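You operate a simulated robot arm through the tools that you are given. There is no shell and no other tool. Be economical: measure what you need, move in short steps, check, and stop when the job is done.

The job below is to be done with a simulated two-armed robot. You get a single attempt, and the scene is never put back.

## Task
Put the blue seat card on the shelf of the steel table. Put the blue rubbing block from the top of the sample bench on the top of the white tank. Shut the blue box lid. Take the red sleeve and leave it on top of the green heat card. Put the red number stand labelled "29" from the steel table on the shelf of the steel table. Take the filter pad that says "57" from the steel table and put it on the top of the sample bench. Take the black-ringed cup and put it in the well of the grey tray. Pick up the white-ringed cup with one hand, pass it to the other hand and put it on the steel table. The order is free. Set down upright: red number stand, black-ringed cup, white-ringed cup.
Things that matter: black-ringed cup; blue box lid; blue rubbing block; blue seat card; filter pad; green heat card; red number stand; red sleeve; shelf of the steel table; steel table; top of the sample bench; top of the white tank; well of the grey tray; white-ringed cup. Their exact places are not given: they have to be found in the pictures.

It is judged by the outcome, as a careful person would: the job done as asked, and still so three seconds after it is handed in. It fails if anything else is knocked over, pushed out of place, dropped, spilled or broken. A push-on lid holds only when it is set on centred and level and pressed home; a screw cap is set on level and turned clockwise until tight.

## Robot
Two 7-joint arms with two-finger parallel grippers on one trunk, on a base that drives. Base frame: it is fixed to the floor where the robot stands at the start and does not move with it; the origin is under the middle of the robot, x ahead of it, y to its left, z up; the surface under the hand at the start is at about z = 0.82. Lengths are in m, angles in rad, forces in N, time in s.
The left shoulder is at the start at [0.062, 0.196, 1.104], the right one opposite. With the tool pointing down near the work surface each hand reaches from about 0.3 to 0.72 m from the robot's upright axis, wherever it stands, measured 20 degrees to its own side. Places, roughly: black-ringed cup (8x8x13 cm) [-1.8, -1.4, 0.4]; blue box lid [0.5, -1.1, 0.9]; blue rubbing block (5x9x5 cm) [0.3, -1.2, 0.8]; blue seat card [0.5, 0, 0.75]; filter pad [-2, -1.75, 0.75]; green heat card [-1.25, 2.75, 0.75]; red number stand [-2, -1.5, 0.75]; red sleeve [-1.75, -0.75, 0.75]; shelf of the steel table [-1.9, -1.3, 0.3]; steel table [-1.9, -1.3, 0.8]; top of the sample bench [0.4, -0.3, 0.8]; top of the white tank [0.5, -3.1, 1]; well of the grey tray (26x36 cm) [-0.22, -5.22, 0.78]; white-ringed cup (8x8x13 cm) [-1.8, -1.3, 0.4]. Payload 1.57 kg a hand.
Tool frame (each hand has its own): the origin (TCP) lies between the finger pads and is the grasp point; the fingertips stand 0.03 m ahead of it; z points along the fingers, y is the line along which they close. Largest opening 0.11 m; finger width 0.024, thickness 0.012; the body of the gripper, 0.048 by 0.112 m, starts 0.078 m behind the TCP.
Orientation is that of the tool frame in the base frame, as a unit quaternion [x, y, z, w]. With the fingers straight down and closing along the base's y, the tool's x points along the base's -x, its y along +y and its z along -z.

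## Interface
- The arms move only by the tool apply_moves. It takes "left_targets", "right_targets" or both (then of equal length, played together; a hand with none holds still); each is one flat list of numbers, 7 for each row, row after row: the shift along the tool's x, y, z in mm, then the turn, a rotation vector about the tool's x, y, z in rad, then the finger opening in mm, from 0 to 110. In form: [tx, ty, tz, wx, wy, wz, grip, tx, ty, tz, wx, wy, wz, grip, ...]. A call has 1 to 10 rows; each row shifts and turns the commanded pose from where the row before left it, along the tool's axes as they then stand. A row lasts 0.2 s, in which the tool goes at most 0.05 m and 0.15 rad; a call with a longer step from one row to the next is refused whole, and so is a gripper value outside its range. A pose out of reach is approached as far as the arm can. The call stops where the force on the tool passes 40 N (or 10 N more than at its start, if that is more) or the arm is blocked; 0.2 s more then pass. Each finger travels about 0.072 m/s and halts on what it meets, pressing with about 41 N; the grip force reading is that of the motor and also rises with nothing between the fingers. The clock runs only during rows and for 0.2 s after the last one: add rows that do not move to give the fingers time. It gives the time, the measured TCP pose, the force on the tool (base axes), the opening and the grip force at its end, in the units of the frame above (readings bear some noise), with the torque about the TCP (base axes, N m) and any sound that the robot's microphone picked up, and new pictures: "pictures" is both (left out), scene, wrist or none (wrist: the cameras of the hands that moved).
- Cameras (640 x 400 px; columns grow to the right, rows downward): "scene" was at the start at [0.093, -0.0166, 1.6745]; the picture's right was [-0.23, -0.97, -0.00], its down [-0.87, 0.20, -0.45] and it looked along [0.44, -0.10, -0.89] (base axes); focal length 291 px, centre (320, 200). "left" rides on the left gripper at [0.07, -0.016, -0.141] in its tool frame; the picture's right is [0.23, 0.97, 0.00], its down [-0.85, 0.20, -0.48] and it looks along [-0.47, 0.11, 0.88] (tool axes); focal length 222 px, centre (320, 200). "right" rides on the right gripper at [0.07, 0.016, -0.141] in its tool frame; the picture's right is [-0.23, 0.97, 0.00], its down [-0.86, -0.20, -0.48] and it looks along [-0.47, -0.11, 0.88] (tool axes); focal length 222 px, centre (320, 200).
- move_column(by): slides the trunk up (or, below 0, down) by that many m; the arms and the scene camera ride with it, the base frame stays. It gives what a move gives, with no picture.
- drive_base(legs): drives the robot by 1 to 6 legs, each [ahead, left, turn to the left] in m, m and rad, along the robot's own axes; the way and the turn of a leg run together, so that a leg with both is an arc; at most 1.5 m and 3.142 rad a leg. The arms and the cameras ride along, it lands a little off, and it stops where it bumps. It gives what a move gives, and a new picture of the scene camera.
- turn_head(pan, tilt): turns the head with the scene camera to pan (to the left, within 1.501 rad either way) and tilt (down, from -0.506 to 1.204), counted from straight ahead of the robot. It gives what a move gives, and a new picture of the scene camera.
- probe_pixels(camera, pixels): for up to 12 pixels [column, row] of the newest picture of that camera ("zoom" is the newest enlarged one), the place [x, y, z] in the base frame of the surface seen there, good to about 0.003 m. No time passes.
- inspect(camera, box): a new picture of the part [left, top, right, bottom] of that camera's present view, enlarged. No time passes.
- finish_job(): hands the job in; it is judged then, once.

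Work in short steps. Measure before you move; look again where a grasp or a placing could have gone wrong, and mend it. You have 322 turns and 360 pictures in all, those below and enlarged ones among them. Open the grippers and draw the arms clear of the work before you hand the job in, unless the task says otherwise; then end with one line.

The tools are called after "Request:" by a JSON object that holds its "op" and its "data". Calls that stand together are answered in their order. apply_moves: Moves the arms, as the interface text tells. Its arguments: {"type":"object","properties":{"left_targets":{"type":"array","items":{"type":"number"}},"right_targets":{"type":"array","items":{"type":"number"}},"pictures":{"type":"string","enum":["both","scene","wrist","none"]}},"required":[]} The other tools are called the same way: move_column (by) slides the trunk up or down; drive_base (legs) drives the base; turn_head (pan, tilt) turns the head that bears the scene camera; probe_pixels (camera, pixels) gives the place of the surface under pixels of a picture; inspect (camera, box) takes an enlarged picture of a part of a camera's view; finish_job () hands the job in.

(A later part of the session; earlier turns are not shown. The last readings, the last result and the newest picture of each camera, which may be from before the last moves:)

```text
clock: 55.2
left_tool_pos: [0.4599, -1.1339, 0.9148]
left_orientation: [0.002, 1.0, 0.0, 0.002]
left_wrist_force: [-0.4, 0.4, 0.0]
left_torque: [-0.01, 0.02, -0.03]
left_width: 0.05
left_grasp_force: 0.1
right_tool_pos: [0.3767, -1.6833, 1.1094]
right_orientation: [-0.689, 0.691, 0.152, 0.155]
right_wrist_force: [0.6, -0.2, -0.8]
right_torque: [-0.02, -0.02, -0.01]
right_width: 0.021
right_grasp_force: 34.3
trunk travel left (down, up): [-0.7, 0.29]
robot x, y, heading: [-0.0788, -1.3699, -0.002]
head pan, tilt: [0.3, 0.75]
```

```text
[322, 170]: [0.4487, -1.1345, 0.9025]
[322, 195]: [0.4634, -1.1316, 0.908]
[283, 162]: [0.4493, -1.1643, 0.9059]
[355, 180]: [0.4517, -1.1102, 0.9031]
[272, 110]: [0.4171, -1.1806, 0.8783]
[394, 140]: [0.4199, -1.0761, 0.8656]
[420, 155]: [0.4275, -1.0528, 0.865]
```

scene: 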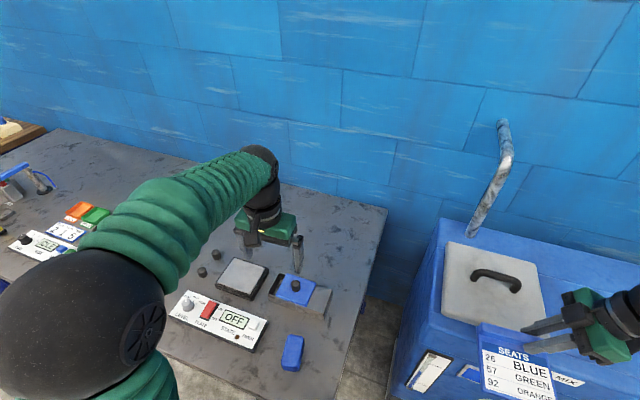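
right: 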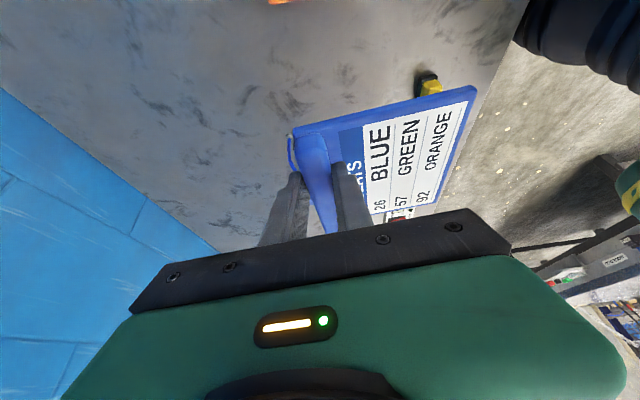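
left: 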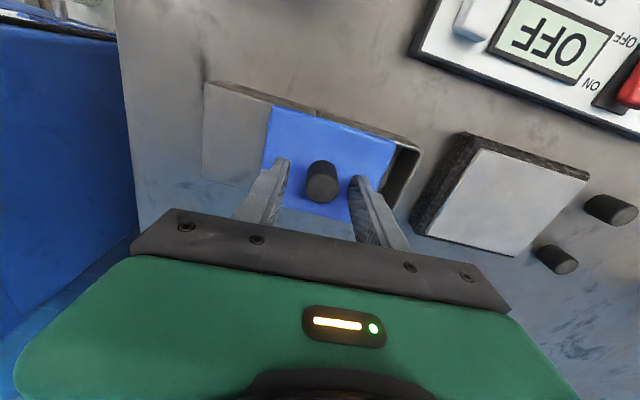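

Knob is centred. Close and slide 32 mm to +y.

Request:
{"op": "apply_moves", "data": {"left_targets": [0, 0, 0, 0, 0, 0, 0, 0, 0, 0, 0, 0, 0, 0, 0, 0, 0, 0, 0, 0, 0, 0, 8, 0, 0, 0, 0, 0, 0, 8, 0, 0, 0, 0, 0, 0, 8, 0, 0, 0, 0, 0, 0, 8, 0, 0, 0, 0, 0], "pictures": "wrist"}}

```text
clock: 56.8
left_tool_pos: [0.4608, -1.1001, 0.9141]
left_orientation: [0.002, 1.0, 0.0, 0.005]
left_wrist_force: [20.0, -1.7, 0.8]
left_torque: [0.19, -0.89, 0.18]
left_width: 0.0255
left_grasp_force: 36.5
right_tool_pos: [0.3796, -1.6842, 1.1078]
right_orientation: [-0.689, 0.692, 0.152, 0.154]
right_wrist_force: [-0.6, 0.0, -0.7]
right_torque: [-0.04, -0.03, 0.01]
right_width: 0.021
right_grasp_force: 34.8
trunk travel left (down, up): [-0.7, 0.29]
robot x, y, heading: [-0.0776, -1.3685, -0.002]
head pan, tilt: [0.3, 0.75]
```

left: 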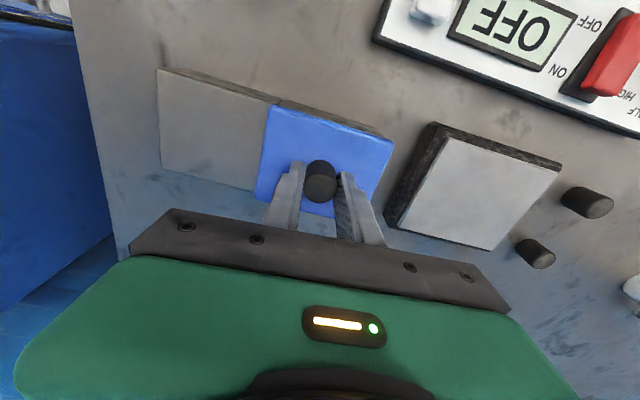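

The lid now covers the box and its edges match. I push 3 mm more to check the end stop, then open.

Request:
{"op": "apply_moves", "data": {"left_targets": [0, 3, 0, 0, 0, 0, 0, 0, 0, 0, 0, 0, 0, 0], "pictures": "none"}}

Request:
{"op": "inspect", "data": {"camera": "left", "box": [140, 40, 460, 260]}}

```text
clock: 57.4
left_tool_pos: [0.4626, -1.0999, 0.9149]
left_orientation: [0.003, 1.0, 0.0, 0.004]
left_wrist_force: [26.1, -10.8, 1.8]
left_torque: [-0.76, -0.57, 0.01]
left_width: 0.0254
left_grasp_force: 36.7
right_tool_pos: [0.3787, -1.6867, 1.1078]
right_orientation: [-0.69, 0.691, 0.153, 0.153]
right_wrist_force: [-1.0, 0.5, -1.5]
right_torque: [0.0, -0.03, 0.03]
right_width: 0.0211
right_grasp_force: 35.1
trunk travel left (down, up): [-0.7, 0.29]
robot x, y, heading: [-0.0788, -1.3684, -0.004]
head pan, tilt: [0.3, 0.75]
```

```text
1.82 times, centred on (300, 150) of left
```

zoom: 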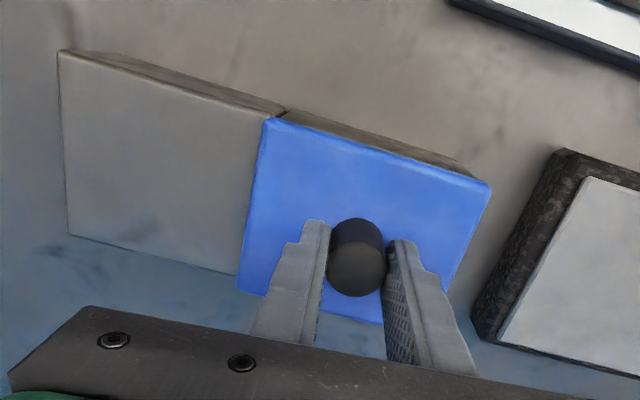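

End stop felt: the lid is shut. Open, lift, and look at the block.

Request:
{"op": "apply_moves", "data": {"left_targets": [0, 0, 0, 0, 0, 0, 60, 0, 0, 0, 0, 0, 0, 60, 0, 0, -30, 0, 0, 0, 80, 0, 0, -45, 0, 0, 0, 80, 30, -15, -20, 0, 0, 0, 80, 40, -15, 0, 0, 0, 0, 80, 40, -15, 0, 0, 0, 0, 80, 40, -15, 0, 0, 0, 0, 80, 30, -15, 0, 0, 0, 0, 80], "pictures": "both"}}

```text
clock: 59.4
left_tool_pos: [0.2755, -1.1741, 1.0061]
left_orientation: [0.0, 1.0, 0.0, 0.002]
left_wrist_force: [-0.4, -0.4, 0.1]
left_torque: [-0.01, 0.0, 0.01]
left_width: 0.0797
left_grasp_force: 0.0
right_tool_pos: [0.3746, -1.6845, 1.1082]
right_orientation: [-0.689, 0.691, 0.152, 0.155]
right_wrist_force: [0.7, -0.1, -0.3]
right_torque: [-0.03, -0.02, -0.02]
right_width: 0.0211
right_grasp_force: 34.1
trunk travel left (down, up): [-0.7, 0.29]
robot x, y, heading: [-0.0828, -1.3665, -0.006]
head pan, tilt: [0.3, 0.75]
```

scene: 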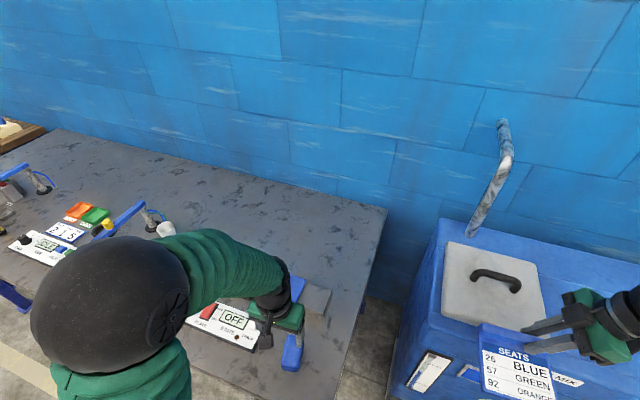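
left: 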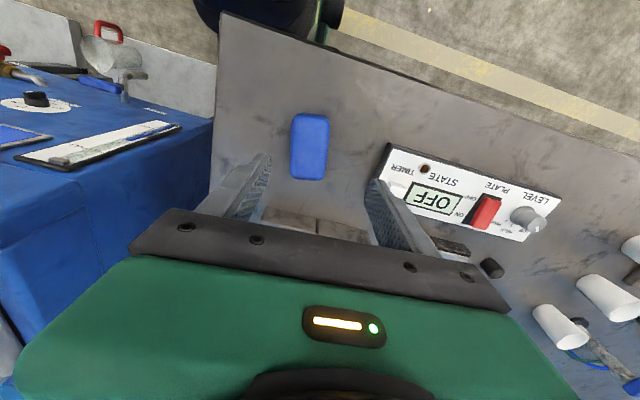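

Request:
{"op": "probe_pixels", "data": {"camera": "left", "pixels": [[310, 116], [310, 150], [309, 176], [293, 150], [327, 150], [285, 150], [395, 180]]}}

Request:
{"op": "probe_pixels", "data": {"camera": "scene", "pixels": [[293, 348], [290, 368], [300, 350]]}}

```text
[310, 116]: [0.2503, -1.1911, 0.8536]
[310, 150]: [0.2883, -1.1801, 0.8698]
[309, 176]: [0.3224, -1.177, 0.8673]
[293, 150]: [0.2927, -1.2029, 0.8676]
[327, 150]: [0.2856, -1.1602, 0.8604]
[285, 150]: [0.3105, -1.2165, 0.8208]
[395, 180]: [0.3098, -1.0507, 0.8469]
```

```text
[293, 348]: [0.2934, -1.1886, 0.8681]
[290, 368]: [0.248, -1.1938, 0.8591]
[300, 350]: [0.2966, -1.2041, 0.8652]
```

Block centre (0.288, −1.1815), yaw ≈ +0.17. Align, descend and grip.

Request:
{"op": "apply_moves", "data": {"left_targets": [-12.5, -7.4, 20, 0, 0, 0, 85, 0, 0, 30, 0, 0, -0.09, 85, 0, 0, 40, 0, 0, -0.08, 85, 0, 0, 35, 0, 0, 0, 85, 0, 0, 25, 0, 0, 0, 85, 0, 0, 0, 0, 0, 0, 0, 0, 0, 0, 0, 0, 0, 0, 0, 0, 0, 0, 0, 0, 0], "pictures": "wrist"}}

```text
clock: 61.2
left_tool_pos: [0.2899, -1.1761, 0.858]
left_orientation: [-0.084, 0.997, 0.0, 0.001]
left_wrist_force: [0.5, 0.1, 0.6]
left_torque: [0.0, 0.0, -0.01]
left_width: 0.0496
left_grasp_force: 40.7
right_tool_pos: [0.3768, -1.684, 1.1085]
right_orientation: [-0.69, 0.691, 0.153, 0.154]
right_wrist_force: [-1.3, 0.2, -0.6]
right_torque: [-0.07, -0.06, -0.02]
right_width: 0.0211
right_grasp_force: 34.5
trunk travel left (down, up): [-0.7, 0.29]
robot x, y, heading: [-0.0809, -1.3638, -0.0]
head pan, tilt: [0.3, 0.75]
```

left: 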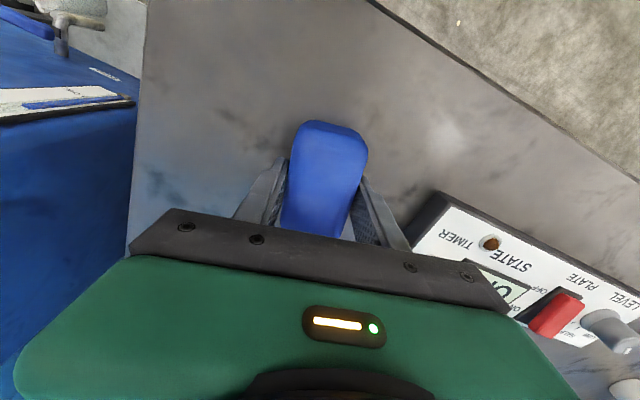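

Gripped. Lift 0.3 m, then drive back and along to the white tank (y≈−3.1).

Request:
{"op": "apply_moves", "data": {"left_targets": [0, 0, -20, 0, 0, 0, 0, 0, 0, -45, 0, 0, 0, 0, 0, 0, -45, 0, 0, 0, 0, 0, 0, -45, 0, 0, 0, 0, 0, 0, -45, 0, 0, 0, 0, 0, 0, -45, 0, 0, 0, 0, 0, 0, -45, 0, 0, 0, 0, 0, 0, -45, 0, 0, 0, 0], "pictures": "none"}}

Request:
{"op": "drive_base", "data": {"legs": [[-0.45, 0, 0], [0, -1.4, 0], [0, -0.3, 0]]}}

Request:
{"op": "turn_head", "data": {"pan": 0.0, "tilt": 0.7}}

```text
clock: 63.0
left_tool_pos: [0.288, -1.1784, 1.1924]
left_orientation: [-0.084, 0.996, 0.0, 0.002]
left_wrist_force: [-0.4, -0.4, -1.6]
left_torque: [-0.02, 0.0, 0.0]
left_width: 0.0494
left_grasp_force: 41.2
right_tool_pos: [0.3758, -1.6843, 1.1092]
right_orientation: [-0.689, 0.691, 0.152, 0.154]
right_wrist_force: [0.5, -0.2, -0.9]
right_torque: [-0.01, -0.06, -0.02]
right_width: 0.0212
right_grasp_force: 34.5
trunk travel left (down, up): [-0.7, 0.29]
robot x, y, heading: [-0.0842, -1.3696, -0.005]
head pan, tilt: [0.3, 0.75]
```

```text
clock: 74.1
left_tool_pos: [-0.1432, -2.8737, 1.1896]
left_orientation: [-0.104, 0.995, -0.007, 0.002]
left_wrist_force: [-0.7, -0.3, -1.8]
left_torque: [-0.04, -0.01, -0.03]
left_width: 0.0494
left_grasp_force: 40.9
right_tool_pos: [-0.0372, -3.3757, 1.1129]
right_orientation: [0.704, -0.678, -0.151, -0.147]
right_wrist_force: [-0.5, -0.1, -0.8]
right_torque: [-0.03, -0.06, -0.02]
right_width: 0.0209
right_grasp_force: 34.2
trunk travel left (down, up): [-0.7, 0.29]
robot x, y, heading: [-0.5094, -3.0903, 0.037]
head pan, tilt: [0.3, 0.75]
```

scene: 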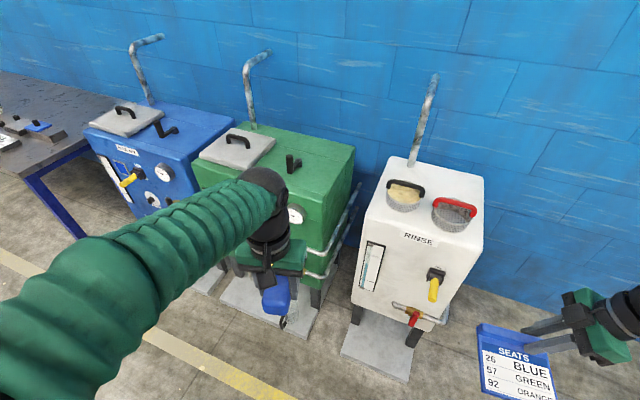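

```text
clock: 74.9
left_tool_pos: [-0.1452, -2.8781, 1.1905]
left_orientation: [-0.104, 0.995, -0.003, 0.002]
left_wrist_force: [1.1, 0.6, -1.1]
left_torque: [-0.03, 0.0, 0.0]
left_width: 0.0494
left_grasp_force: 41.1
right_tool_pos: [-0.037, -3.3795, 1.111]
right_orientation: [0.704, -0.677, -0.153, -0.149]
right_wrist_force: [0.0, 0.1, -1.4]
right_torque: [-0.04, -0.05, -0.01]
right_width: 0.0212
right_grasp_force: 34.4
trunk travel left (down, up): [-0.7, 0.29]
robot x, y, heading: [-0.5057, -3.0871, 0.037]
head pan, tilt: [0.0, 0.7]
```

scene: 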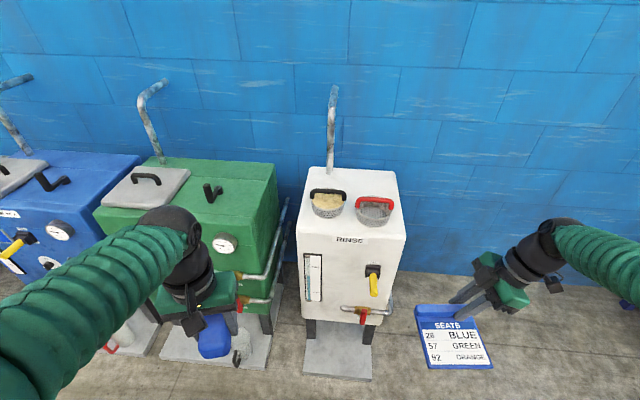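

White tank found; its top carries two baskets and has free area at the back. I zoom and probe.

Request:
{"op": "inspect", "data": {"camera": "scene", "box": [280, 150, 420, 260]}}

Request:
{"op": "probe_pixels", "data": {"camera": "scene", "pixels": [[310, 170], [392, 173], [345, 180], [380, 180], [300, 232], [405, 236], [350, 225], [312, 180], [328, 205], [375, 203], [350, 195], [396, 192]]}}

```text
3.64 times, centred on (350, 205) of scene
```

zoom: 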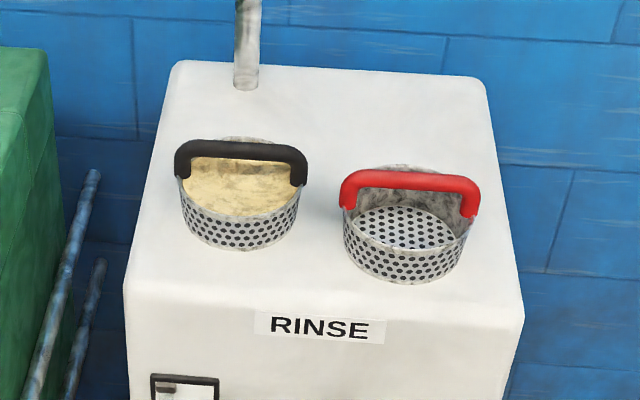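

```text
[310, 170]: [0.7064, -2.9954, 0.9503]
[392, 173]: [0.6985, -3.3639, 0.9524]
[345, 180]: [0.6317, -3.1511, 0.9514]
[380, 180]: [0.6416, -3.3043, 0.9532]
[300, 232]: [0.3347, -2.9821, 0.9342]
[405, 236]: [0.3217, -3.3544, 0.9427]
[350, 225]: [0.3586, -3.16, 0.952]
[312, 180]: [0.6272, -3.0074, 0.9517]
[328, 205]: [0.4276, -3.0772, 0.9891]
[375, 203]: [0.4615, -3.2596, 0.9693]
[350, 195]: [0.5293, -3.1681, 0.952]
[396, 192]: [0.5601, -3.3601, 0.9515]
```

Free spot at the back of the top around (0.62, −3.2), top z 0.952. Check floor obstacles in front of the tank.

Request:
{"op": "probe_pixels", "data": {"camera": "scene", "pixels": [[338, 375], [306, 372], [370, 378], [366, 315], [374, 285], [392, 308], [330, 195], [373, 205], [349, 219], [330, 218], [372, 226], [332, 165]]}}

```text
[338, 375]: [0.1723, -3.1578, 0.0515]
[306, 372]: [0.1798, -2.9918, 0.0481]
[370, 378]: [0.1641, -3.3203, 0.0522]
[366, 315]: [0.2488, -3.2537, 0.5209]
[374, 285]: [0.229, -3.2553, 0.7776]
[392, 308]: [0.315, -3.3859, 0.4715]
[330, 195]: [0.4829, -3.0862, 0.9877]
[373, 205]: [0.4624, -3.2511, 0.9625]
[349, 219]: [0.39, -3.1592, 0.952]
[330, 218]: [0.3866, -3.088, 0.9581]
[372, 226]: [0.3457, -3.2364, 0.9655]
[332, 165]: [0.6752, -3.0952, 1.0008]
```

I drive to about (−0.11, −3.43) with heading 0; block rides at z≥1.15 above the tank.

Request:
{"op": "drive_base", "data": {"legs": [[0, -0.34, -0.037], [0.39, 0, 0]]}}

```text
clock: 79.2
left_tool_pos: [0.2494, -3.2493, 1.1919]
left_orientation: [-0.085, 0.996, 0.001, 0.002]
left_wrist_force: [-0.6, -0.1, -0.9]
left_torque: [-0.02, 0.0, 0.0]
left_width: 0.0493
left_grasp_force: 40.3
right_tool_pos: [0.3375, -3.7543, 1.1095]
right_orientation: [0.691, -0.69, -0.152, -0.155]
right_wrist_force: [0.3, 1.3, -0.9]
right_torque: [-0.03, -0.02, -0.02]
right_width: 0.0208
right_grasp_force: 34.3
trunk travel left (down, up): [-0.7, 0.29]
robot x, y, heading: [-0.1206, -3.4377, -0.001]
head pan, tilt: [0.0, 0.7]
```

scene: 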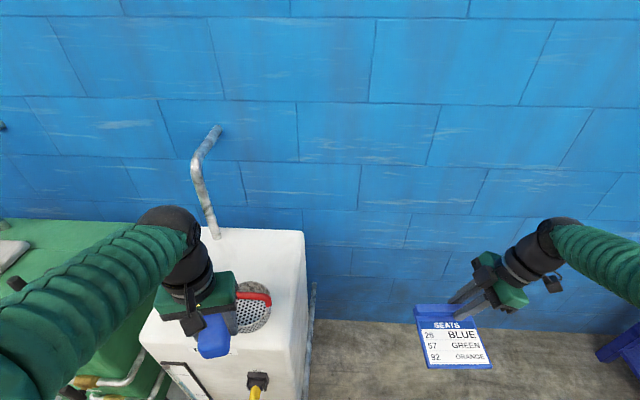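

Now extend the left hand over the back of the tank to (0.60, −3.2) and square it.

Request:
{"op": "apply_moves", "data": {"left_targets": [-44.2, -1.2, 0, 0, 0, 0, 0, -44.2, -1.2, 0, 0, 0, 0, 0, -44.2, -1.2, 0, 0, 0, 0, 0, -44.2, -1.2, 0, 0, 0, 0, 0, -44.2, -1.2, 0, 0, 0, 0, 0, -44.2, -1.2, 0, 0, 0, 0, 0, -44.2, -1.2, 0, 0, 0, 0, 0, -44.2, -1.2, 0, 0, 0, 0, 0, 0, 0, 0, 0, 0, 0.085, 0, 0, 0, 0, 0, 0, 0.085, 0], "pictures": "both"}}

```text
clock: 81.4
left_tool_pos: [0.5261, -3.2058, 1.1804]
left_orientation: [0.001, 1.0, 0.0, 0.002]
left_wrist_force: [0.2, 0.7, -1.4]
left_torque: [0.03, -0.01, 0.01]
left_width: 0.0497
left_grasp_force: 40.9
left hand out of reach, approached as far as the arm can: row 7, 8
right_tool_pos: [0.3382, -3.7529, 1.1093]
right_orientation: [0.691, -0.69, -0.151, -0.154]
right_wrist_force: [-0.3, 0.8, -0.5]
right_torque: [-0.05, -0.07, 0.03]
right_width: 0.021
right_grasp_force: 34.3
trunk travel left (down, up): [-0.7, 0.29]
robot x, y, heading: [-0.119, -3.4412, -0.003]
head pan, tilt: [0.0, 0.7]
```

scene: 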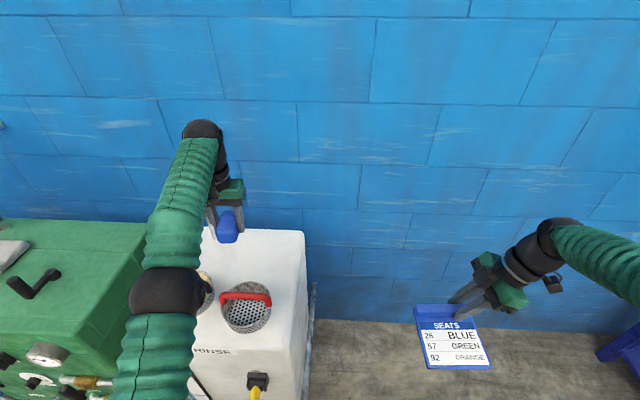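
left: 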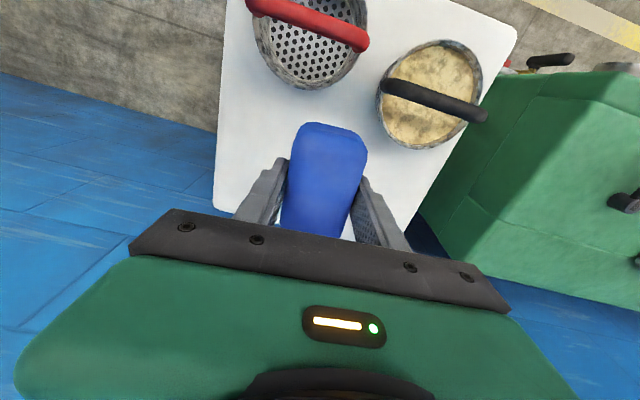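

Out of reach by 7 cm at this height. Raise the trunk 0.1 m so the shoulder is level with the wrist, then lower the hand.

Request:
{"op": "move_column", "data": {"by": 0.1}}

Request:
{"op": "apply_moves", "data": {"left_targets": [0, 0, 40, 0, 0, 0, 0, 0, 0, 40, 0, 0, 0, 0, 0, 0, 40, 0, 0, 0, 0], "pictures": "wrist"}}

```text
clock: 82.7
left_tool_pos: [0.5262, -3.2065, 1.2783]
left_orientation: [0.0, 1.0, -0.001, 0.003]
left_wrist_force: [0.1, 0.8, -1.4]
left_torque: [-0.03, -0.02, -0.01]
left_width: 0.0494
left_grasp_force: 41.1
right_tool_pos: [0.3381, -3.7528, 1.2092]
right_orientation: [0.691, -0.69, -0.152, -0.154]
right_wrist_force: [0.3, 0.0, -1.3]
right_torque: [-0.03, -0.04, 0.01]
right_width: 0.0211
right_grasp_force: 34.6
trunk travel left (down, up): [-0.8, 0.19]
robot x, y, heading: [-0.1191, -3.4351, -0.004]
head pan, tilt: [0.0, 0.7]
```

```text
clock: 83.5
left_tool_pos: [0.5284, -3.2049, 1.1571]
left_orientation: [0.0, 1.0, -0.001, 0.002]
left_wrist_force: [0.2, 0.5, -0.7]
left_torque: [-0.02, 0.04, 0.0]
left_width: 0.0498
left_grasp_force: 41.4
right_tool_pos: [0.3394, -3.7517, 1.2092]
right_orientation: [-0.69, 0.691, 0.152, 0.153]
right_wrist_force: [-0.3, -0.3, -0.1]
right_torque: [-0.04, -0.02, -0.04]
right_width: 0.0214
right_grasp_force: 35.0
trunk travel left (down, up): [-0.8, 0.19]
robot x, y, heading: [-0.1197, -3.4366, 0.003]
head pan, tilt: [0.0, 0.7]
```

left: 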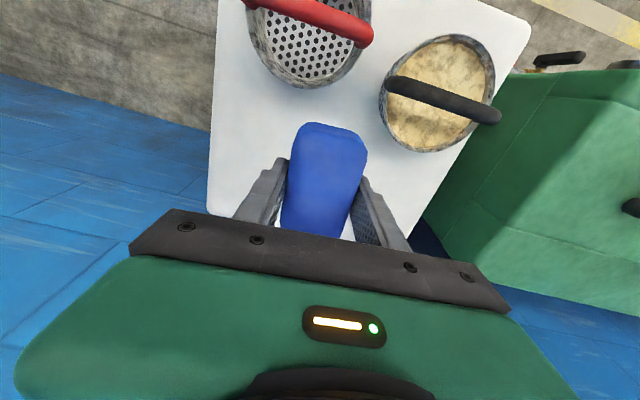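

Extend 65 mm further and lower 60 mm.

Request:
{"op": "apply_moves", "data": {"left_targets": [0, 0, 30, 0, 0, 0, 0, -20, 0, 30, 0, 0, 0, 0, -25, 0, 0, 0, 0, 0, 0, -20, 0, 0, 0, 0, 0, 0], "pictures": "both"}}

```text
clock: 84.5
left_tool_pos: [0.5644, -3.2069, 1.0984]
left_orientation: [0.0, 1.0, 0.001, 0.002]
left_wrist_force: [0.4, 0.3, -0.6]
left_torque: [0.0, -0.02, 0.01]
left_width: 0.0496
left_grasp_force: 40.7
left hand out of reach, approached as far as the arm can: row 3, 4
right_tool_pos: [0.3367, -3.753, 1.2096]
right_orientation: [-0.69, 0.691, 0.151, 0.154]
right_wrist_force: [-0.5, 0.5, -1.1]
right_torque: [-0.06, -0.01, 0.0]
right_width: 0.0211
right_grasp_force: 34.7
trunk travel left (down, up): [-0.8, 0.19]
robot x, y, heading: [-0.1211, -3.4396, 0.002]
head pan, tilt: [0.0, 0.7]
```

scene: 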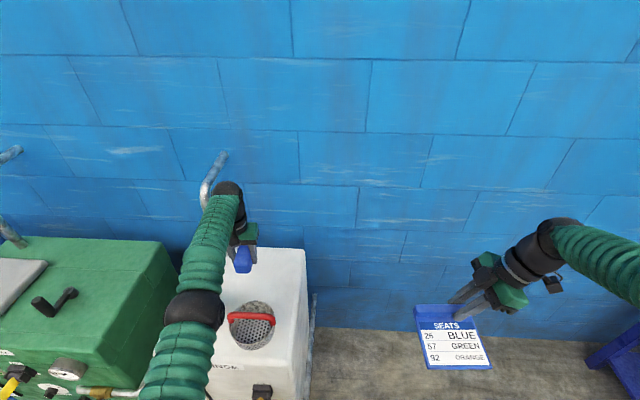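
left: 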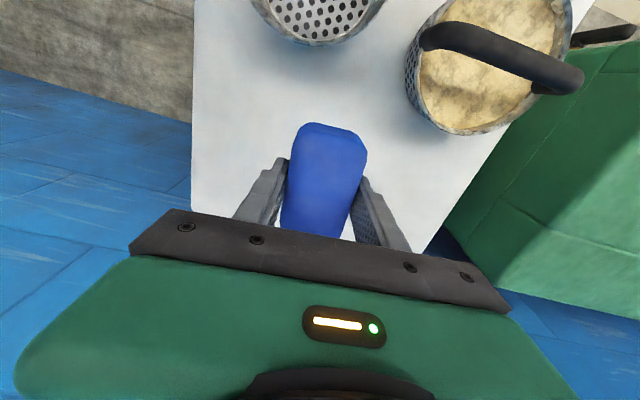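

Probe basket back rims and tank top relative to the block.

Request:
{"op": "probe_pixels", "data": {"camera": "left", "pixels": [[325, 42], [470, 130], [415, 95], [330, 122], [300, 90], [390, 120], [215, 150], [400, 220]]}}

```text
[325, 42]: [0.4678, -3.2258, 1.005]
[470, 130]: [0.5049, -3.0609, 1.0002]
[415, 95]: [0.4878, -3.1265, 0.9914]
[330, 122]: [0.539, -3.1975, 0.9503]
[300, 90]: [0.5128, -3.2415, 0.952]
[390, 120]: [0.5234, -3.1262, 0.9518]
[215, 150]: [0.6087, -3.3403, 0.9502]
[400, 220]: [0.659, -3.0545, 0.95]
```

Clear. Lower 107 mm onto the top.

Request:
{"op": "apply_moves", "data": {"left_targets": [0, 0, 40, 0, 0, 0, 0, 0, 0, 40, 0, 0, 0, 0, 0, 0, 18, 0, 0, 0, 0, 0, 0, 8, 0, 0, 0, 0], "pictures": "wrist"}}

```text
clock: 85.5
left_tool_pos: [0.5621, -3.2086, 0.9911]
left_orientation: [0.0, 1.0, 0.0, 0.002]
left_wrist_force: [0.2, 0.7, -1.4]
left_torque: [-0.02, 0.0, 0.02]
left_width: 0.0494
left_grasp_force: 40.7
left hand out of reach, approached as far as the arm can: row 4
right_tool_pos: [0.338, -3.7527, 1.2084]
right_orientation: [0.691, -0.69, -0.152, -0.154]
right_wrist_force: [0.3, -0.2, -0.7]
right_torque: [-0.03, -0.05, 0.02]
right_width: 0.0212
right_grasp_force: 34.5
trunk travel left (down, up): [-0.8, 0.19]
robot x, y, heading: [-0.1201, -3.4332, 0.0]
head pan, tilt: [0.0, 0.7]
```

left: 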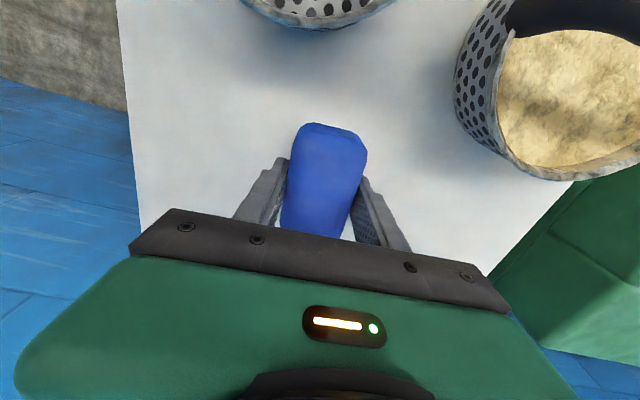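

Nearly touching. Draw back 10 mm to be in reach and lower 4 mm more.

Request:
{"op": "apply_moves", "data": {"left_targets": [10, 0, 2, 0, 0, 0, 0, 0, 0, 3, 0, 0, 0, 0, 0, 0, 2, 0, 0, 0, 0], "pictures": "none"}}

```text
clock: 86.3
left_tool_pos: [0.5487, -3.2086, 0.9871]
left_orientation: [0.0, 1.0, 0.0, 0.003]
left_wrist_force: [-3.1, -0.5, 5.8]
left_torque: [0.04, -0.22, -0.07]
left_width: 0.0496
left_grasp_force: 40.5
right_tool_pos: [0.337, -3.7532, 1.2099]
right_orientation: [-0.69, 0.69, 0.151, 0.155]
right_wrist_force: [0.2, -0.1, -1.3]
right_torque: [-0.06, -0.02, 0.02]
right_width: 0.0209
right_grasp_force: 34.3
trunk travel left (down, up): [-0.8, 0.19]
robot x, y, heading: [-0.1208, -3.4325, 0.003]
head pan, tilt: [0.0, 0.7]
```

Contact (5.8 N). Open, rise and look.

Request:
{"op": "apply_moves", "data": {"left_targets": [0, 0, 0, 0, 0, 0, 75, 0, 0, 0, 0, 0, 0, 75, 0, 0, -20, 0, 0, 0, 75, 0, 0, -40, 0, 0, 0, 75, 0, 0, -40, 0, 0, 0, 75, 0, 0, -40, 0, 0, 0, 75, 0, 0, -40, 0, 0, 0, 75], "pictures": "wrist"}}

```text
clock: 87.9
left_tool_pos: [0.5485, -3.209, 1.1673]
left_orientation: [0.0, 1.0, 0.0, 0.002]
left_wrist_force: [-0.7, 0.1, 0.1]
left_torque: [0.0, -0.05, -0.03]
left_width: 0.0749
left_grasp_force: 0.0
right_tool_pos: [0.3375, -3.7536, 1.208]
right_orientation: [0.691, -0.69, -0.153, -0.154]
right_wrist_force: [-0.2, -0.6, -0.7]
right_torque: [-0.04, -0.03, -0.03]
right_width: 0.0213
right_grasp_force: 34.6
trunk travel left (down, up): [-0.8, 0.19]
robot x, y, heading: [-0.1167, -3.4348, -0.0]
head pan, tilt: [0.0, 0.7]
```

left: 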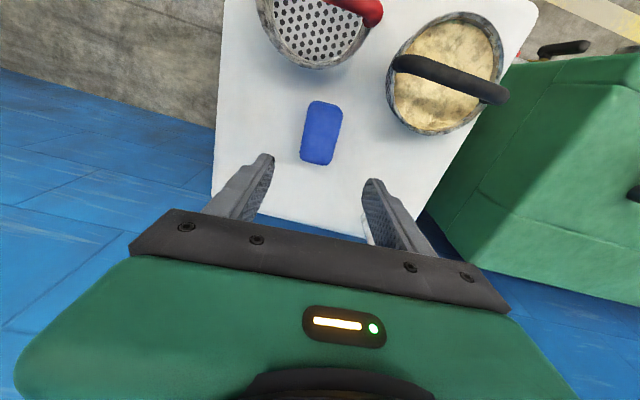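

Block placed. Withdraw the left hand while turning the right tool to point ahead, after backing away.

Request:
{"op": "apply_moves", "data": {"left_targets": [40, 0, -10, 0, 0, 0, 75, 45, 0, 0, 0, 0, 0, 75, 45, 0, 0, 0, 0, 0, 75, 45, 0, 0, 0, 0, 0, 75], "pictures": "none"}}

Request:
{"op": "drive_base", "data": {"legs": [[-0.5, 0, 0], [0, 1.45, 0], [0, 0.93, 0]]}}

Request:
{"op": "apply_moves", "data": {"right_targets": [0, 0, 0, 0.0604, 0, 0.1294, 0, 0, 0, 0, 0.0604, 0, 0.1294, 0, 0, 0, 0, 0.0604, 0, 0.1294, 0, 0, 0, 0, 0.0604, 0, 0.1294, 0, 0, 0, 0, 0.0604, 0, 0.1294, 0, 0, 0, 0, 0.0604, 0, 0.1294, 0, 0, 0, 0, 0.0604, 0, 0.1294, 0, 0, 0, 0, 0.0604, 0, 0.1294, 0, 0, 0, 0, 0.0604, 0, 0.1294, 0, 0, 0, 0, 0.0604, 0, 0.1294, 0], "pictures": "none"}}

Request:
{"op": "apply_moves", "data": {"right_targets": [0, 0, 0, 0.0604, 0, 0.1294, 0], "pictures": "both"}}

```text
clock: 88.9
left_tool_pos: [0.373, -3.2075, 1.1743]
left_orientation: [0.0, 1.0, 0.0, 0.003]
left_wrist_force: [-0.7, 0.8, 0.8]
left_torque: [-0.01, -0.02, 0.0]
left_width: 0.075
left_grasp_force: 0.0
right_tool_pos: [0.3351, -3.7521, 1.2114]
right_orientation: [0.691, -0.69, -0.152, -0.154]
right_wrist_force: [-0.6, -0.4, -0.2]
right_torque: [-0.08, -0.03, -0.02]
right_width: 0.0212
right_grasp_force: 34.2
trunk travel left (down, up): [-0.8, 0.19]
robot x, y, heading: [-0.1198, -3.4375, -0.002]
head pan, tilt: [0.0, 0.7]
```

```text
clock: 103.2
left_tool_pos: [-0.0849, -0.8262, 1.1753]
left_orientation: [0.011, 1.0, 0.001, 0.002]
left_wrist_force: [-0.7, 1.0, -0.6]
left_torque: [0.04, -0.03, 0.01]
left_width: 0.0748
left_grasp_force: 0.1
right_tool_pos: [-0.1347, -1.371, 1.2081]
right_orientation: [-0.683, 0.698, 0.151, 0.157]
right_wrist_force: [0.2, -0.6, -1.2]
right_torque: [-0.02, -0.04, 0.01]
right_width: 0.0212
right_grasp_force: 34.8
trunk travel left (down, up): [-0.8, 0.19]
robot x, y, heading: [-0.5854, -1.0452, -0.021]
head pan, tilt: [0.0, 0.7]
```

scene: 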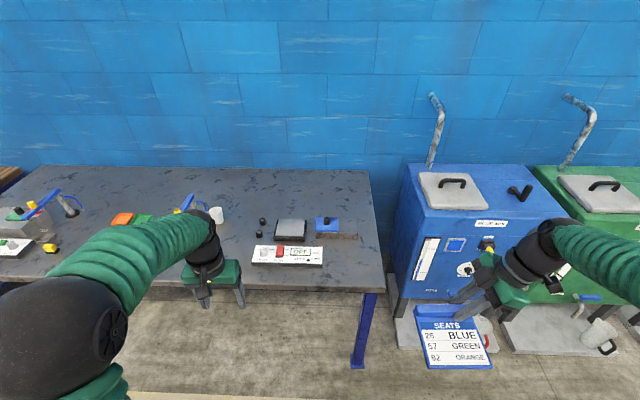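

```text
clock: 105.4
left_tool_pos: [-0.0878, -0.821, 1.1738]
left_orientation: [0.011, 1.0, 0.0, 0.003]
left_wrist_force: [0.2, -0.2, 0.9]
left_torque: [-0.03, 0.02, 0.01]
left_width: 0.075
left_grasp_force: 0.1
right_tool_pos: [-0.1344, -1.365, 1.2106]
right_orientation: [-0.057, 0.974, 0.012, 0.218]
right_wrist_force: [0.5, 0.2, -0.8]
right_torque: [-0.08, 0.02, 0.0]
right_width: 0.0215
right_grasp_force: 34.3
trunk travel left (down, up): [-0.8, 0.19]
robot x, y, heading: [-0.5856, -1.0412, -0.024]
head pan, tilt: [0.0, 0.7]
```

```text
clock: 105.8
left_tool_pos: [-0.0864, -0.8214, 1.1743]
left_orientation: [0.01, 1.0, -0.001, 0.003]
left_wrist_force: [-0.4, -0.2, 0.1]
left_torque: [0.0, 0.0, -0.01]
left_width: 0.0754
left_grasp_force: 0.1
right_tool_pos: [-0.1342, -1.367, 1.2095]
right_orientation: [0.012, 0.975, -0.003, 0.22]
right_wrist_force: [0.4, 0.6, -0.6]
right_torque: [-0.02, 0.03, 0.0]
right_width: 0.0211
right_grasp_force: 34.5
trunk travel left (down, up): [-0.8, 0.19]
robot x, y, heading: [-0.5832, -1.0434, -0.023]
head pan, tilt: [0.0, 0.7]
```

scene: 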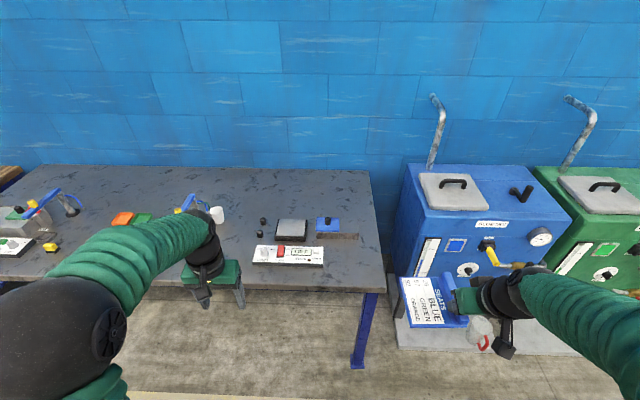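
right: 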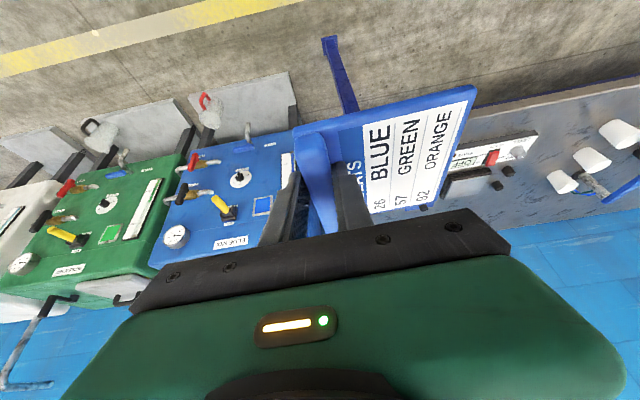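

Now turn to face the steel table squarely (heading ≈3.073) and shift to the shelf's free place.

Request:
{"op": "drive_base", "data": {"legs": [[0, 0, 3.096], [0.1, 0.12, 0]]}}

Request:
{"op": "turn_head", "data": {"pan": -0.2, "tilt": 0.75}}

```text
clock: 114.4
left_tool_pos: [-1.1941, -1.3338, 1.1793]
left_orientation: [0.999, -0.034, -0.004, 0.006]
left_wrist_force: [-0.3, 0.9, -0.1]
left_torque: [-0.09, -0.03, 0.01]
left_width: 0.0749
left_grasp_force: 0.1
right_tool_pos: [-1.1217, -0.7908, 1.2057]
right_orientation: [0.975, -0.034, -0.22, -0.001]
right_wrist_force: [0.5, 0.1, -0.9]
right_torque: [-0.04, 0.02, 0.04]
right_width: 0.0213
right_grasp_force: 34.8
trunk travel left (down, up): [-0.8, 0.19]
robot x, y, heading: [-0.6893, -1.154, 3.076]
head pan, tilt: [0.0, 0.7]
```

scene: 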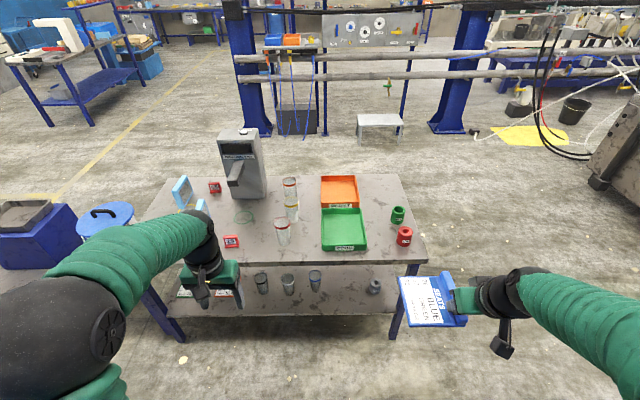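

```text
clock: 115.2
left_tool_pos: [-1.1961, -1.3395, 1.1765]
left_orientation: [0.999, -0.036, -0.003, 0.002]
left_wrist_force: [-0.1, -0.1, -0.2]
left_torque: [-0.02, -0.03, -0.01]
left_width: 0.0751
left_grasp_force: 0.0
right_tool_pos: [-1.1233, -0.7956, 1.2068]
right_orientation: [0.975, -0.035, -0.219, -0.005]
right_wrist_force: [0.0, 0.0, -0.9]
right_torque: [0.03, 0.01, 0.0]
right_width: 0.0212
right_grasp_force: 34.2
trunk travel left (down, up): [-0.8, 0.19]
robot x, y, heading: [-0.6875, -1.152, 3.075]
head pan, tilt: [-0.201, 0.75]
```

scene: 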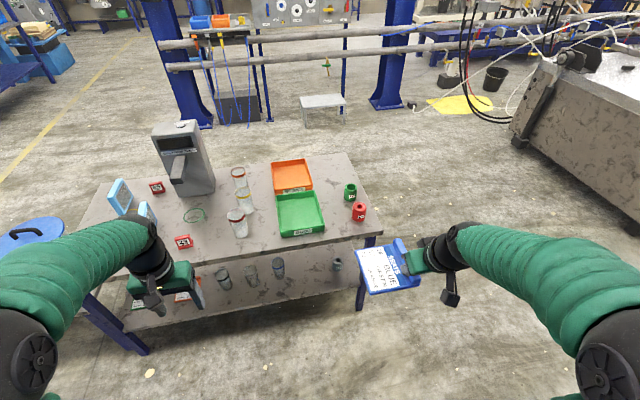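

Lower the trunk 0.6 m to see and reach the shelf (hands are 0.35 m clear of the table).

Request:
{"op": "move_column", "data": {"by": -0.6}}

Request:
{"op": "turn_head", "data": {"pan": -0.1, "tilt": 0.55}}

Request:
{"op": "inspect", "data": {"camera": "scene", "box": [100, 130, 460, 355]}}

```text
refused: -0.6 is not a number from -0.4 to 0.4
```

```text
clock: 115.9
left_tool_pos: [-1.1966, -1.352, 1.1752]
left_orientation: [0.999, -0.035, -0.003, -0.001]
left_wrist_force: [0.5, 0.7, 0.0]
left_torque: [0.01, 0.05, 0.01]
left_width: 0.0748
left_grasp_force: 0.0
right_tool_pos: [-1.1249, -0.8091, 1.2107]
right_orientation: [0.975, -0.034, -0.219, -0.01]
right_wrist_force: [0.0, 0.8, -1.4]
right_torque: [0.04, -0.03, 0.0]
right_width: 0.0212
right_grasp_force: 34.6
trunk travel left (down, up): [-0.8, 0.19]
robot x, y, heading: [-0.6897, -1.1537, 3.077]
head pan, tilt: [-0.099, 0.55]
```

scene: 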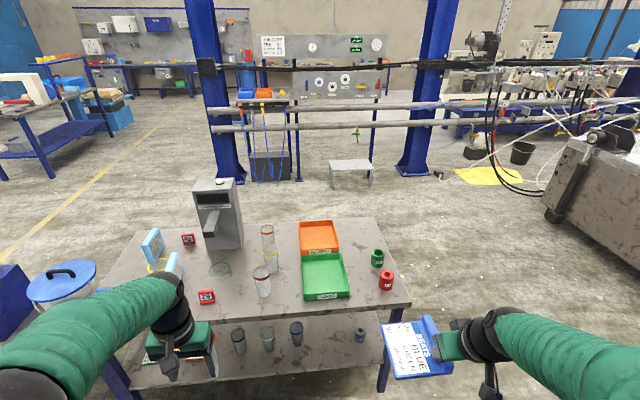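

```text
1.78 times, centred on (280, 242) of scene
```

zoom: 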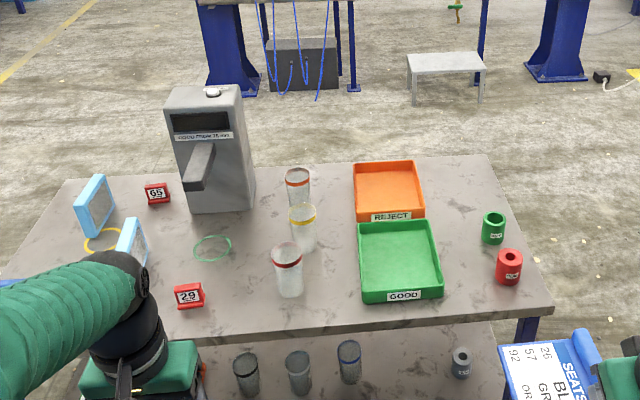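

Lower in two steps.

Request:
{"op": "move_column", "data": {"by": -0.4}}

Request:
{"op": "move_column", "data": {"by": -0.25}}

Request:
{"op": "turn_head", "data": {"pan": -0.1, "tilt": 0.5}}

```text
clock: 119.7
left_tool_pos: [-1.1984, -1.3538, 0.7751]
left_orientation: [0.999, -0.034, -0.004, -0.003]
left_wrist_force: [-0.3, 0.8, 0.7]
left_torque: [-0.01, -0.04, 0.03]
left_width: 0.0749
left_grasp_force: 0.1
right_tool_pos: [-1.1226, -0.811, 0.8096]
right_orientation: [0.975, -0.034, -0.218, -0.01]
right_wrist_force: [0.3, 0.2, -0.6]
right_torque: [-0.01, -0.04, 0.03]
right_width: 0.021
right_grasp_force: 35.2
trunk travel left (down, up): [-0.4, 0.59]
robot x, y, heading: [-0.6865, -1.1526, 3.074]
head pan, tilt: [-0.099, 0.55]
```

```text
clock: 122.3
left_tool_pos: [-1.1962, -1.3529, 0.5247]
left_orientation: [0.999, -0.035, -0.004, -0.003]
left_wrist_force: [-0.4, -0.8, -0.1]
left_torque: [-0.01, -0.02, -0.01]
left_width: 0.0749
left_grasp_force: 0.0
right_tool_pos: [-1.1232, -0.8103, 0.5607]
right_orientation: [0.975, -0.032, -0.219, -0.01]
right_wrist_force: [-0.1, 0.2, -1.2]
right_torque: [0.02, -0.04, 0.0]
right_width: 0.0209
right_grasp_force: 34.3
trunk travel left (down, up): [-0.15, 0.84]
robot x, y, heading: [-0.6844, -1.1512, 3.074]
head pan, tilt: [-0.099, 0.55]
```

```text
clock: 122.9
left_tool_pos: [-1.1962, -1.3532, 0.5249]
left_orientation: [0.999, -0.033, -0.004, -0.004]
left_wrist_force: [0.1, 0.0, -1.0]
left_torque: [-0.01, -0.02, -0.04]
left_width: 0.0748
left_grasp_force: 0.0
right_tool_pos: [-1.123, -0.8116, 0.5608]
right_orientation: [0.975, -0.033, -0.219, -0.01]
right_wrist_force: [0.2, 0.5, -1.4]
right_torque: [0.01, -0.05, 0.01]
right_width: 0.021
right_grasp_force: 34.2
trunk travel left (down, up): [-0.15, 0.84]
robot x, y, heading: [-0.6901, -1.152, 3.08]
head pan, tilt: [-0.099, 0.499]
```

scene: 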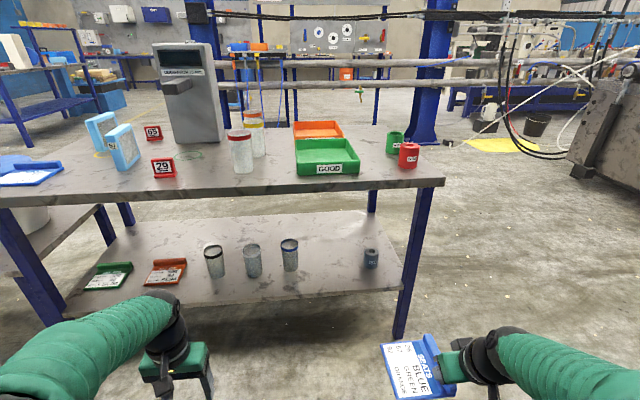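

Excellent view of the shelf. I probe the shelf edges, cups, sleeve and table underside.

Request:
{"op": "probe_pixels", "data": {"camera": "scene", "pixels": [[330, 290], [395, 286], [330, 260], [330, 220], [372, 251], [289, 243], [251, 247], [213, 250], [300, 192], [430, 185], [390, 215], [340, 285]]}}

Request:
{"op": "inspect", "data": {"camera": "scene", "box": [80, 110, 440, 335]}}

```text
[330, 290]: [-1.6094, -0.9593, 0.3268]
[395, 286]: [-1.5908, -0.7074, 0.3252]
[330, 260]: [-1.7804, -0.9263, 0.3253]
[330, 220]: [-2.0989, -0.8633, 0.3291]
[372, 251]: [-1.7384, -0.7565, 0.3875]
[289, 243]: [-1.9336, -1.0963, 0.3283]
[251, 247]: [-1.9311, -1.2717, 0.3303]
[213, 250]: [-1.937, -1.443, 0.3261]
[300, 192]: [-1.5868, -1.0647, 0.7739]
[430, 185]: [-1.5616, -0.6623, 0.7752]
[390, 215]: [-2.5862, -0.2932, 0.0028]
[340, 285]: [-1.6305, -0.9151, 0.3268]
```

```text
1.78 times, centred on (260, 222) of scene
```

zoom: 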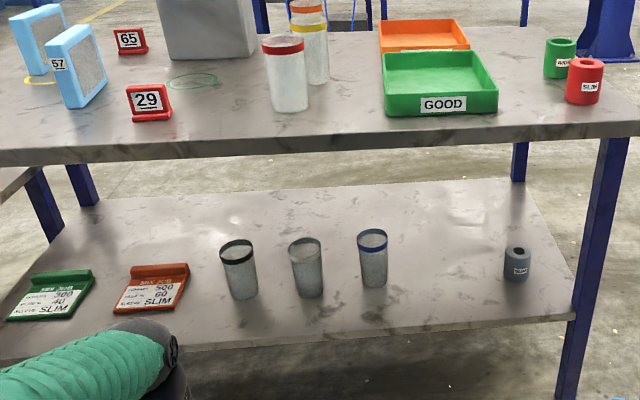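

Card spot: y −0.87…−0.98, x −1.66…−1.78. I retract the left hand 0.17 m and drive 0.35 m in.

Request:
{"op": "apply_moves", "data": {"left_targets": [43, 0, 0, 0, 0, 0, 75, 43, 0, 0, 0, 0, 0, 75, 43, 0, 0, 0, 0, 0, 75, 43, 0, 0, 0, 0, 0, 75], "pictures": "none"}}

Request:
{"op": "drive_base", "data": {"legs": [[0.35, 0.05, 0]]}}

```text
clock: 123.9
left_tool_pos: [-1.0245, -1.3663, 0.5244]
left_orientation: [0.999, -0.034, -0.003, -0.002]
left_wrist_force: [-0.2, -0.6, -0.6]
left_torque: [0.02, -0.02, 0.01]
left_width: 0.0751
left_grasp_force: 0.0
right_tool_pos: [-1.1229, -0.8118, 0.5606]
right_orientation: [0.975, -0.034, -0.22, -0.011]
right_wrist_force: [0.0, -0.5, -1.5]
right_torque: [0.05, -0.05, 0.02]
right_width: 0.0211
right_grasp_force: 34.3
trunk travel left (down, up): [-0.15, 0.84]
robot x, y, heading: [-0.69, -1.1526, 3.077]
head pan, tilt: [-0.099, 0.499]
```

```text
clock: 126.2
left_tool_pos: [-1.3838, -1.3939, 0.5243]
left_orientation: [0.999, -0.032, -0.002, -0.001]
left_wrist_force: [0.9, 0.0, 0.0]
left_torque: [-0.02, -0.03, 0.0]
left_width: 0.0749
left_grasp_force: 0.1
right_tool_pos: [-1.4842, -0.8374, 0.5609]
right_orientation: [0.975, -0.032, -0.219, -0.009]
right_wrist_force: [-0.2, 0.2, -0.4]
right_torque: [0.04, -0.04, -0.01]
right_width: 0.0211
right_grasp_force: 34.4
trunk travel left (down, up): [-0.15, 0.84]
robot x, y, heading: [-1.0427, -1.1767, 3.074]
head pan, tilt: [-0.099, 0.499]
```

scene: 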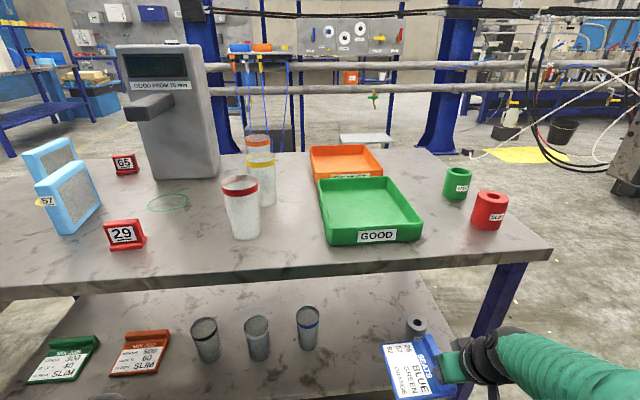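

Move the card over the place: TCP → (−1.687, −0.875, 0.45).

Request:
{"op": "apply_moves", "data": {"right_targets": [-22.4, 8.6, 30.9, 0, 0, 0, 0, -22.4, 8.6, 30.9, 0, 0, 0, 0, -22.4, 8.6, 30.9, 0, 0, 0, 0, -22.4, 8.6, 30.9, 0, 0, 0, 0, -22.4, 8.6, 30.9, 0, 0, 0, 0, -22.4, 8.6, 30.9, 0, 0, 0, 0], "pictures": "both"}}

```text
clock: 127.6
left_tool_pos: [-1.3836, -1.393, 0.5242]
left_orientation: [0.999, -0.033, -0.004, -0.003]
left_wrist_force: [-0.3, 0.2, 0.2]
left_torque: [0.03, 0.02, -0.02]
left_width: 0.075
left_grasp_force: 0.2
right_tool_pos: [-1.6865, -0.8739, 0.4512]
right_orientation: [0.975, -0.031, -0.219, -0.009]
right_wrist_force: [-0.4, 0.7, -1.4]
right_torque: [0.0, -0.01, 0.01]
right_width: 0.0209
right_grasp_force: 34.1
trunk travel left (down, up): [-0.15, 0.84]
robot x, y, heading: [-1.051, -1.1779, 3.079]
head pan, tilt: [-0.099, 0.499]
```

scene: 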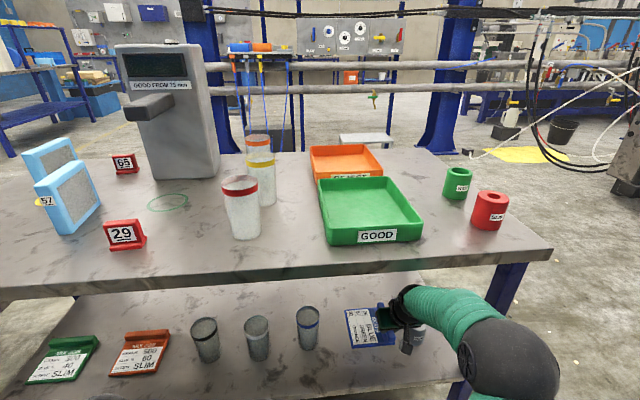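
right: 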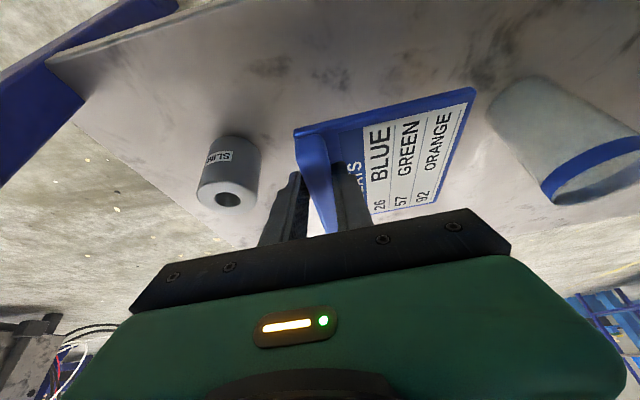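

Lower 80 mm onto the shelf.

Request:
{"op": "apply_moves", "data": {"right_targets": [11, 0, 23.6, 0, 0, 0, 0, 11, 0, 23.6, 0, 0, 0, 0, 8.5, 0, 18.1, 0, 0, 0, 0, 3.4, 0, 7.2, 0, 0, 0, 0], "pictures": "wrist"}}

```text
clock: 128.6
left_tool_pos: [-1.3834, -1.3926, 0.5236]
left_orientation: [0.999, -0.033, -0.004, -0.003]
left_wrist_force: [-1.1, -0.8, 0.6]
left_torque: [0.04, -0.01, 0.0]
left_width: 0.0752
left_grasp_force: 0.1
right_tool_pos: [-1.6895, -0.8747, 0.372]
right_orientation: [0.975, -0.032, -0.219, -0.01]
right_wrist_force: [-0.2, -0.4, -0.7]
right_torque: [0.05, -0.02, -0.03]
right_width: 0.0211
right_grasp_force: 34.7
trunk travel left (down, up): [-0.15, 0.84]
robot x, y, heading: [-1.0493, -1.1848, 3.08]
head pan, tilt: [-0.099, 0.499]
```

right: 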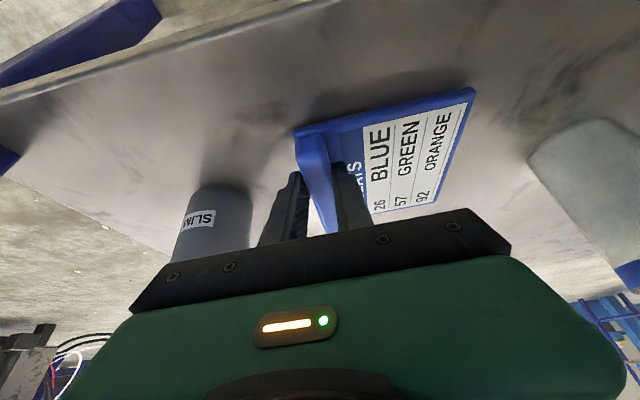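

No contact yet; lower up to 6 mm more in small steps, then open to 45.

Request:
{"op": "apply_moves", "data": {"right_targets": [0.85, 0, 1.8, 0, 0, 0, 0, 0.85, 0, 1.8, 0, 0, 0, 0, 0.85, 0, 1.8, 0, 0, 0, 0], "pictures": "none"}}

```text
clock: 129.4
left_tool_pos: [-1.3825, -1.3931, 0.5259]
left_orientation: [0.999, -0.033, -0.004, -0.003]
left_wrist_force: [-0.1, 0.2, 0.5]
left_torque: [-0.02, 0.01, 0.01]
left_width: 0.0749
left_grasp_force: 0.1
right_tool_pos: [-1.6884, -0.8743, 0.3669]
right_orientation: [0.975, -0.032, -0.221, -0.01]
right_wrist_force: [0.9, 0.4, 13.0]
right_torque: [-0.26, -0.45, 0.05]
right_width: 0.0215
right_grasp_force: 34.2
trunk travel left (down, up): [-0.15, 0.84]
robot x, y, heading: [-1.0512, -1.1776, 3.076]
head pan, tilt: [-0.099, 0.499]
```

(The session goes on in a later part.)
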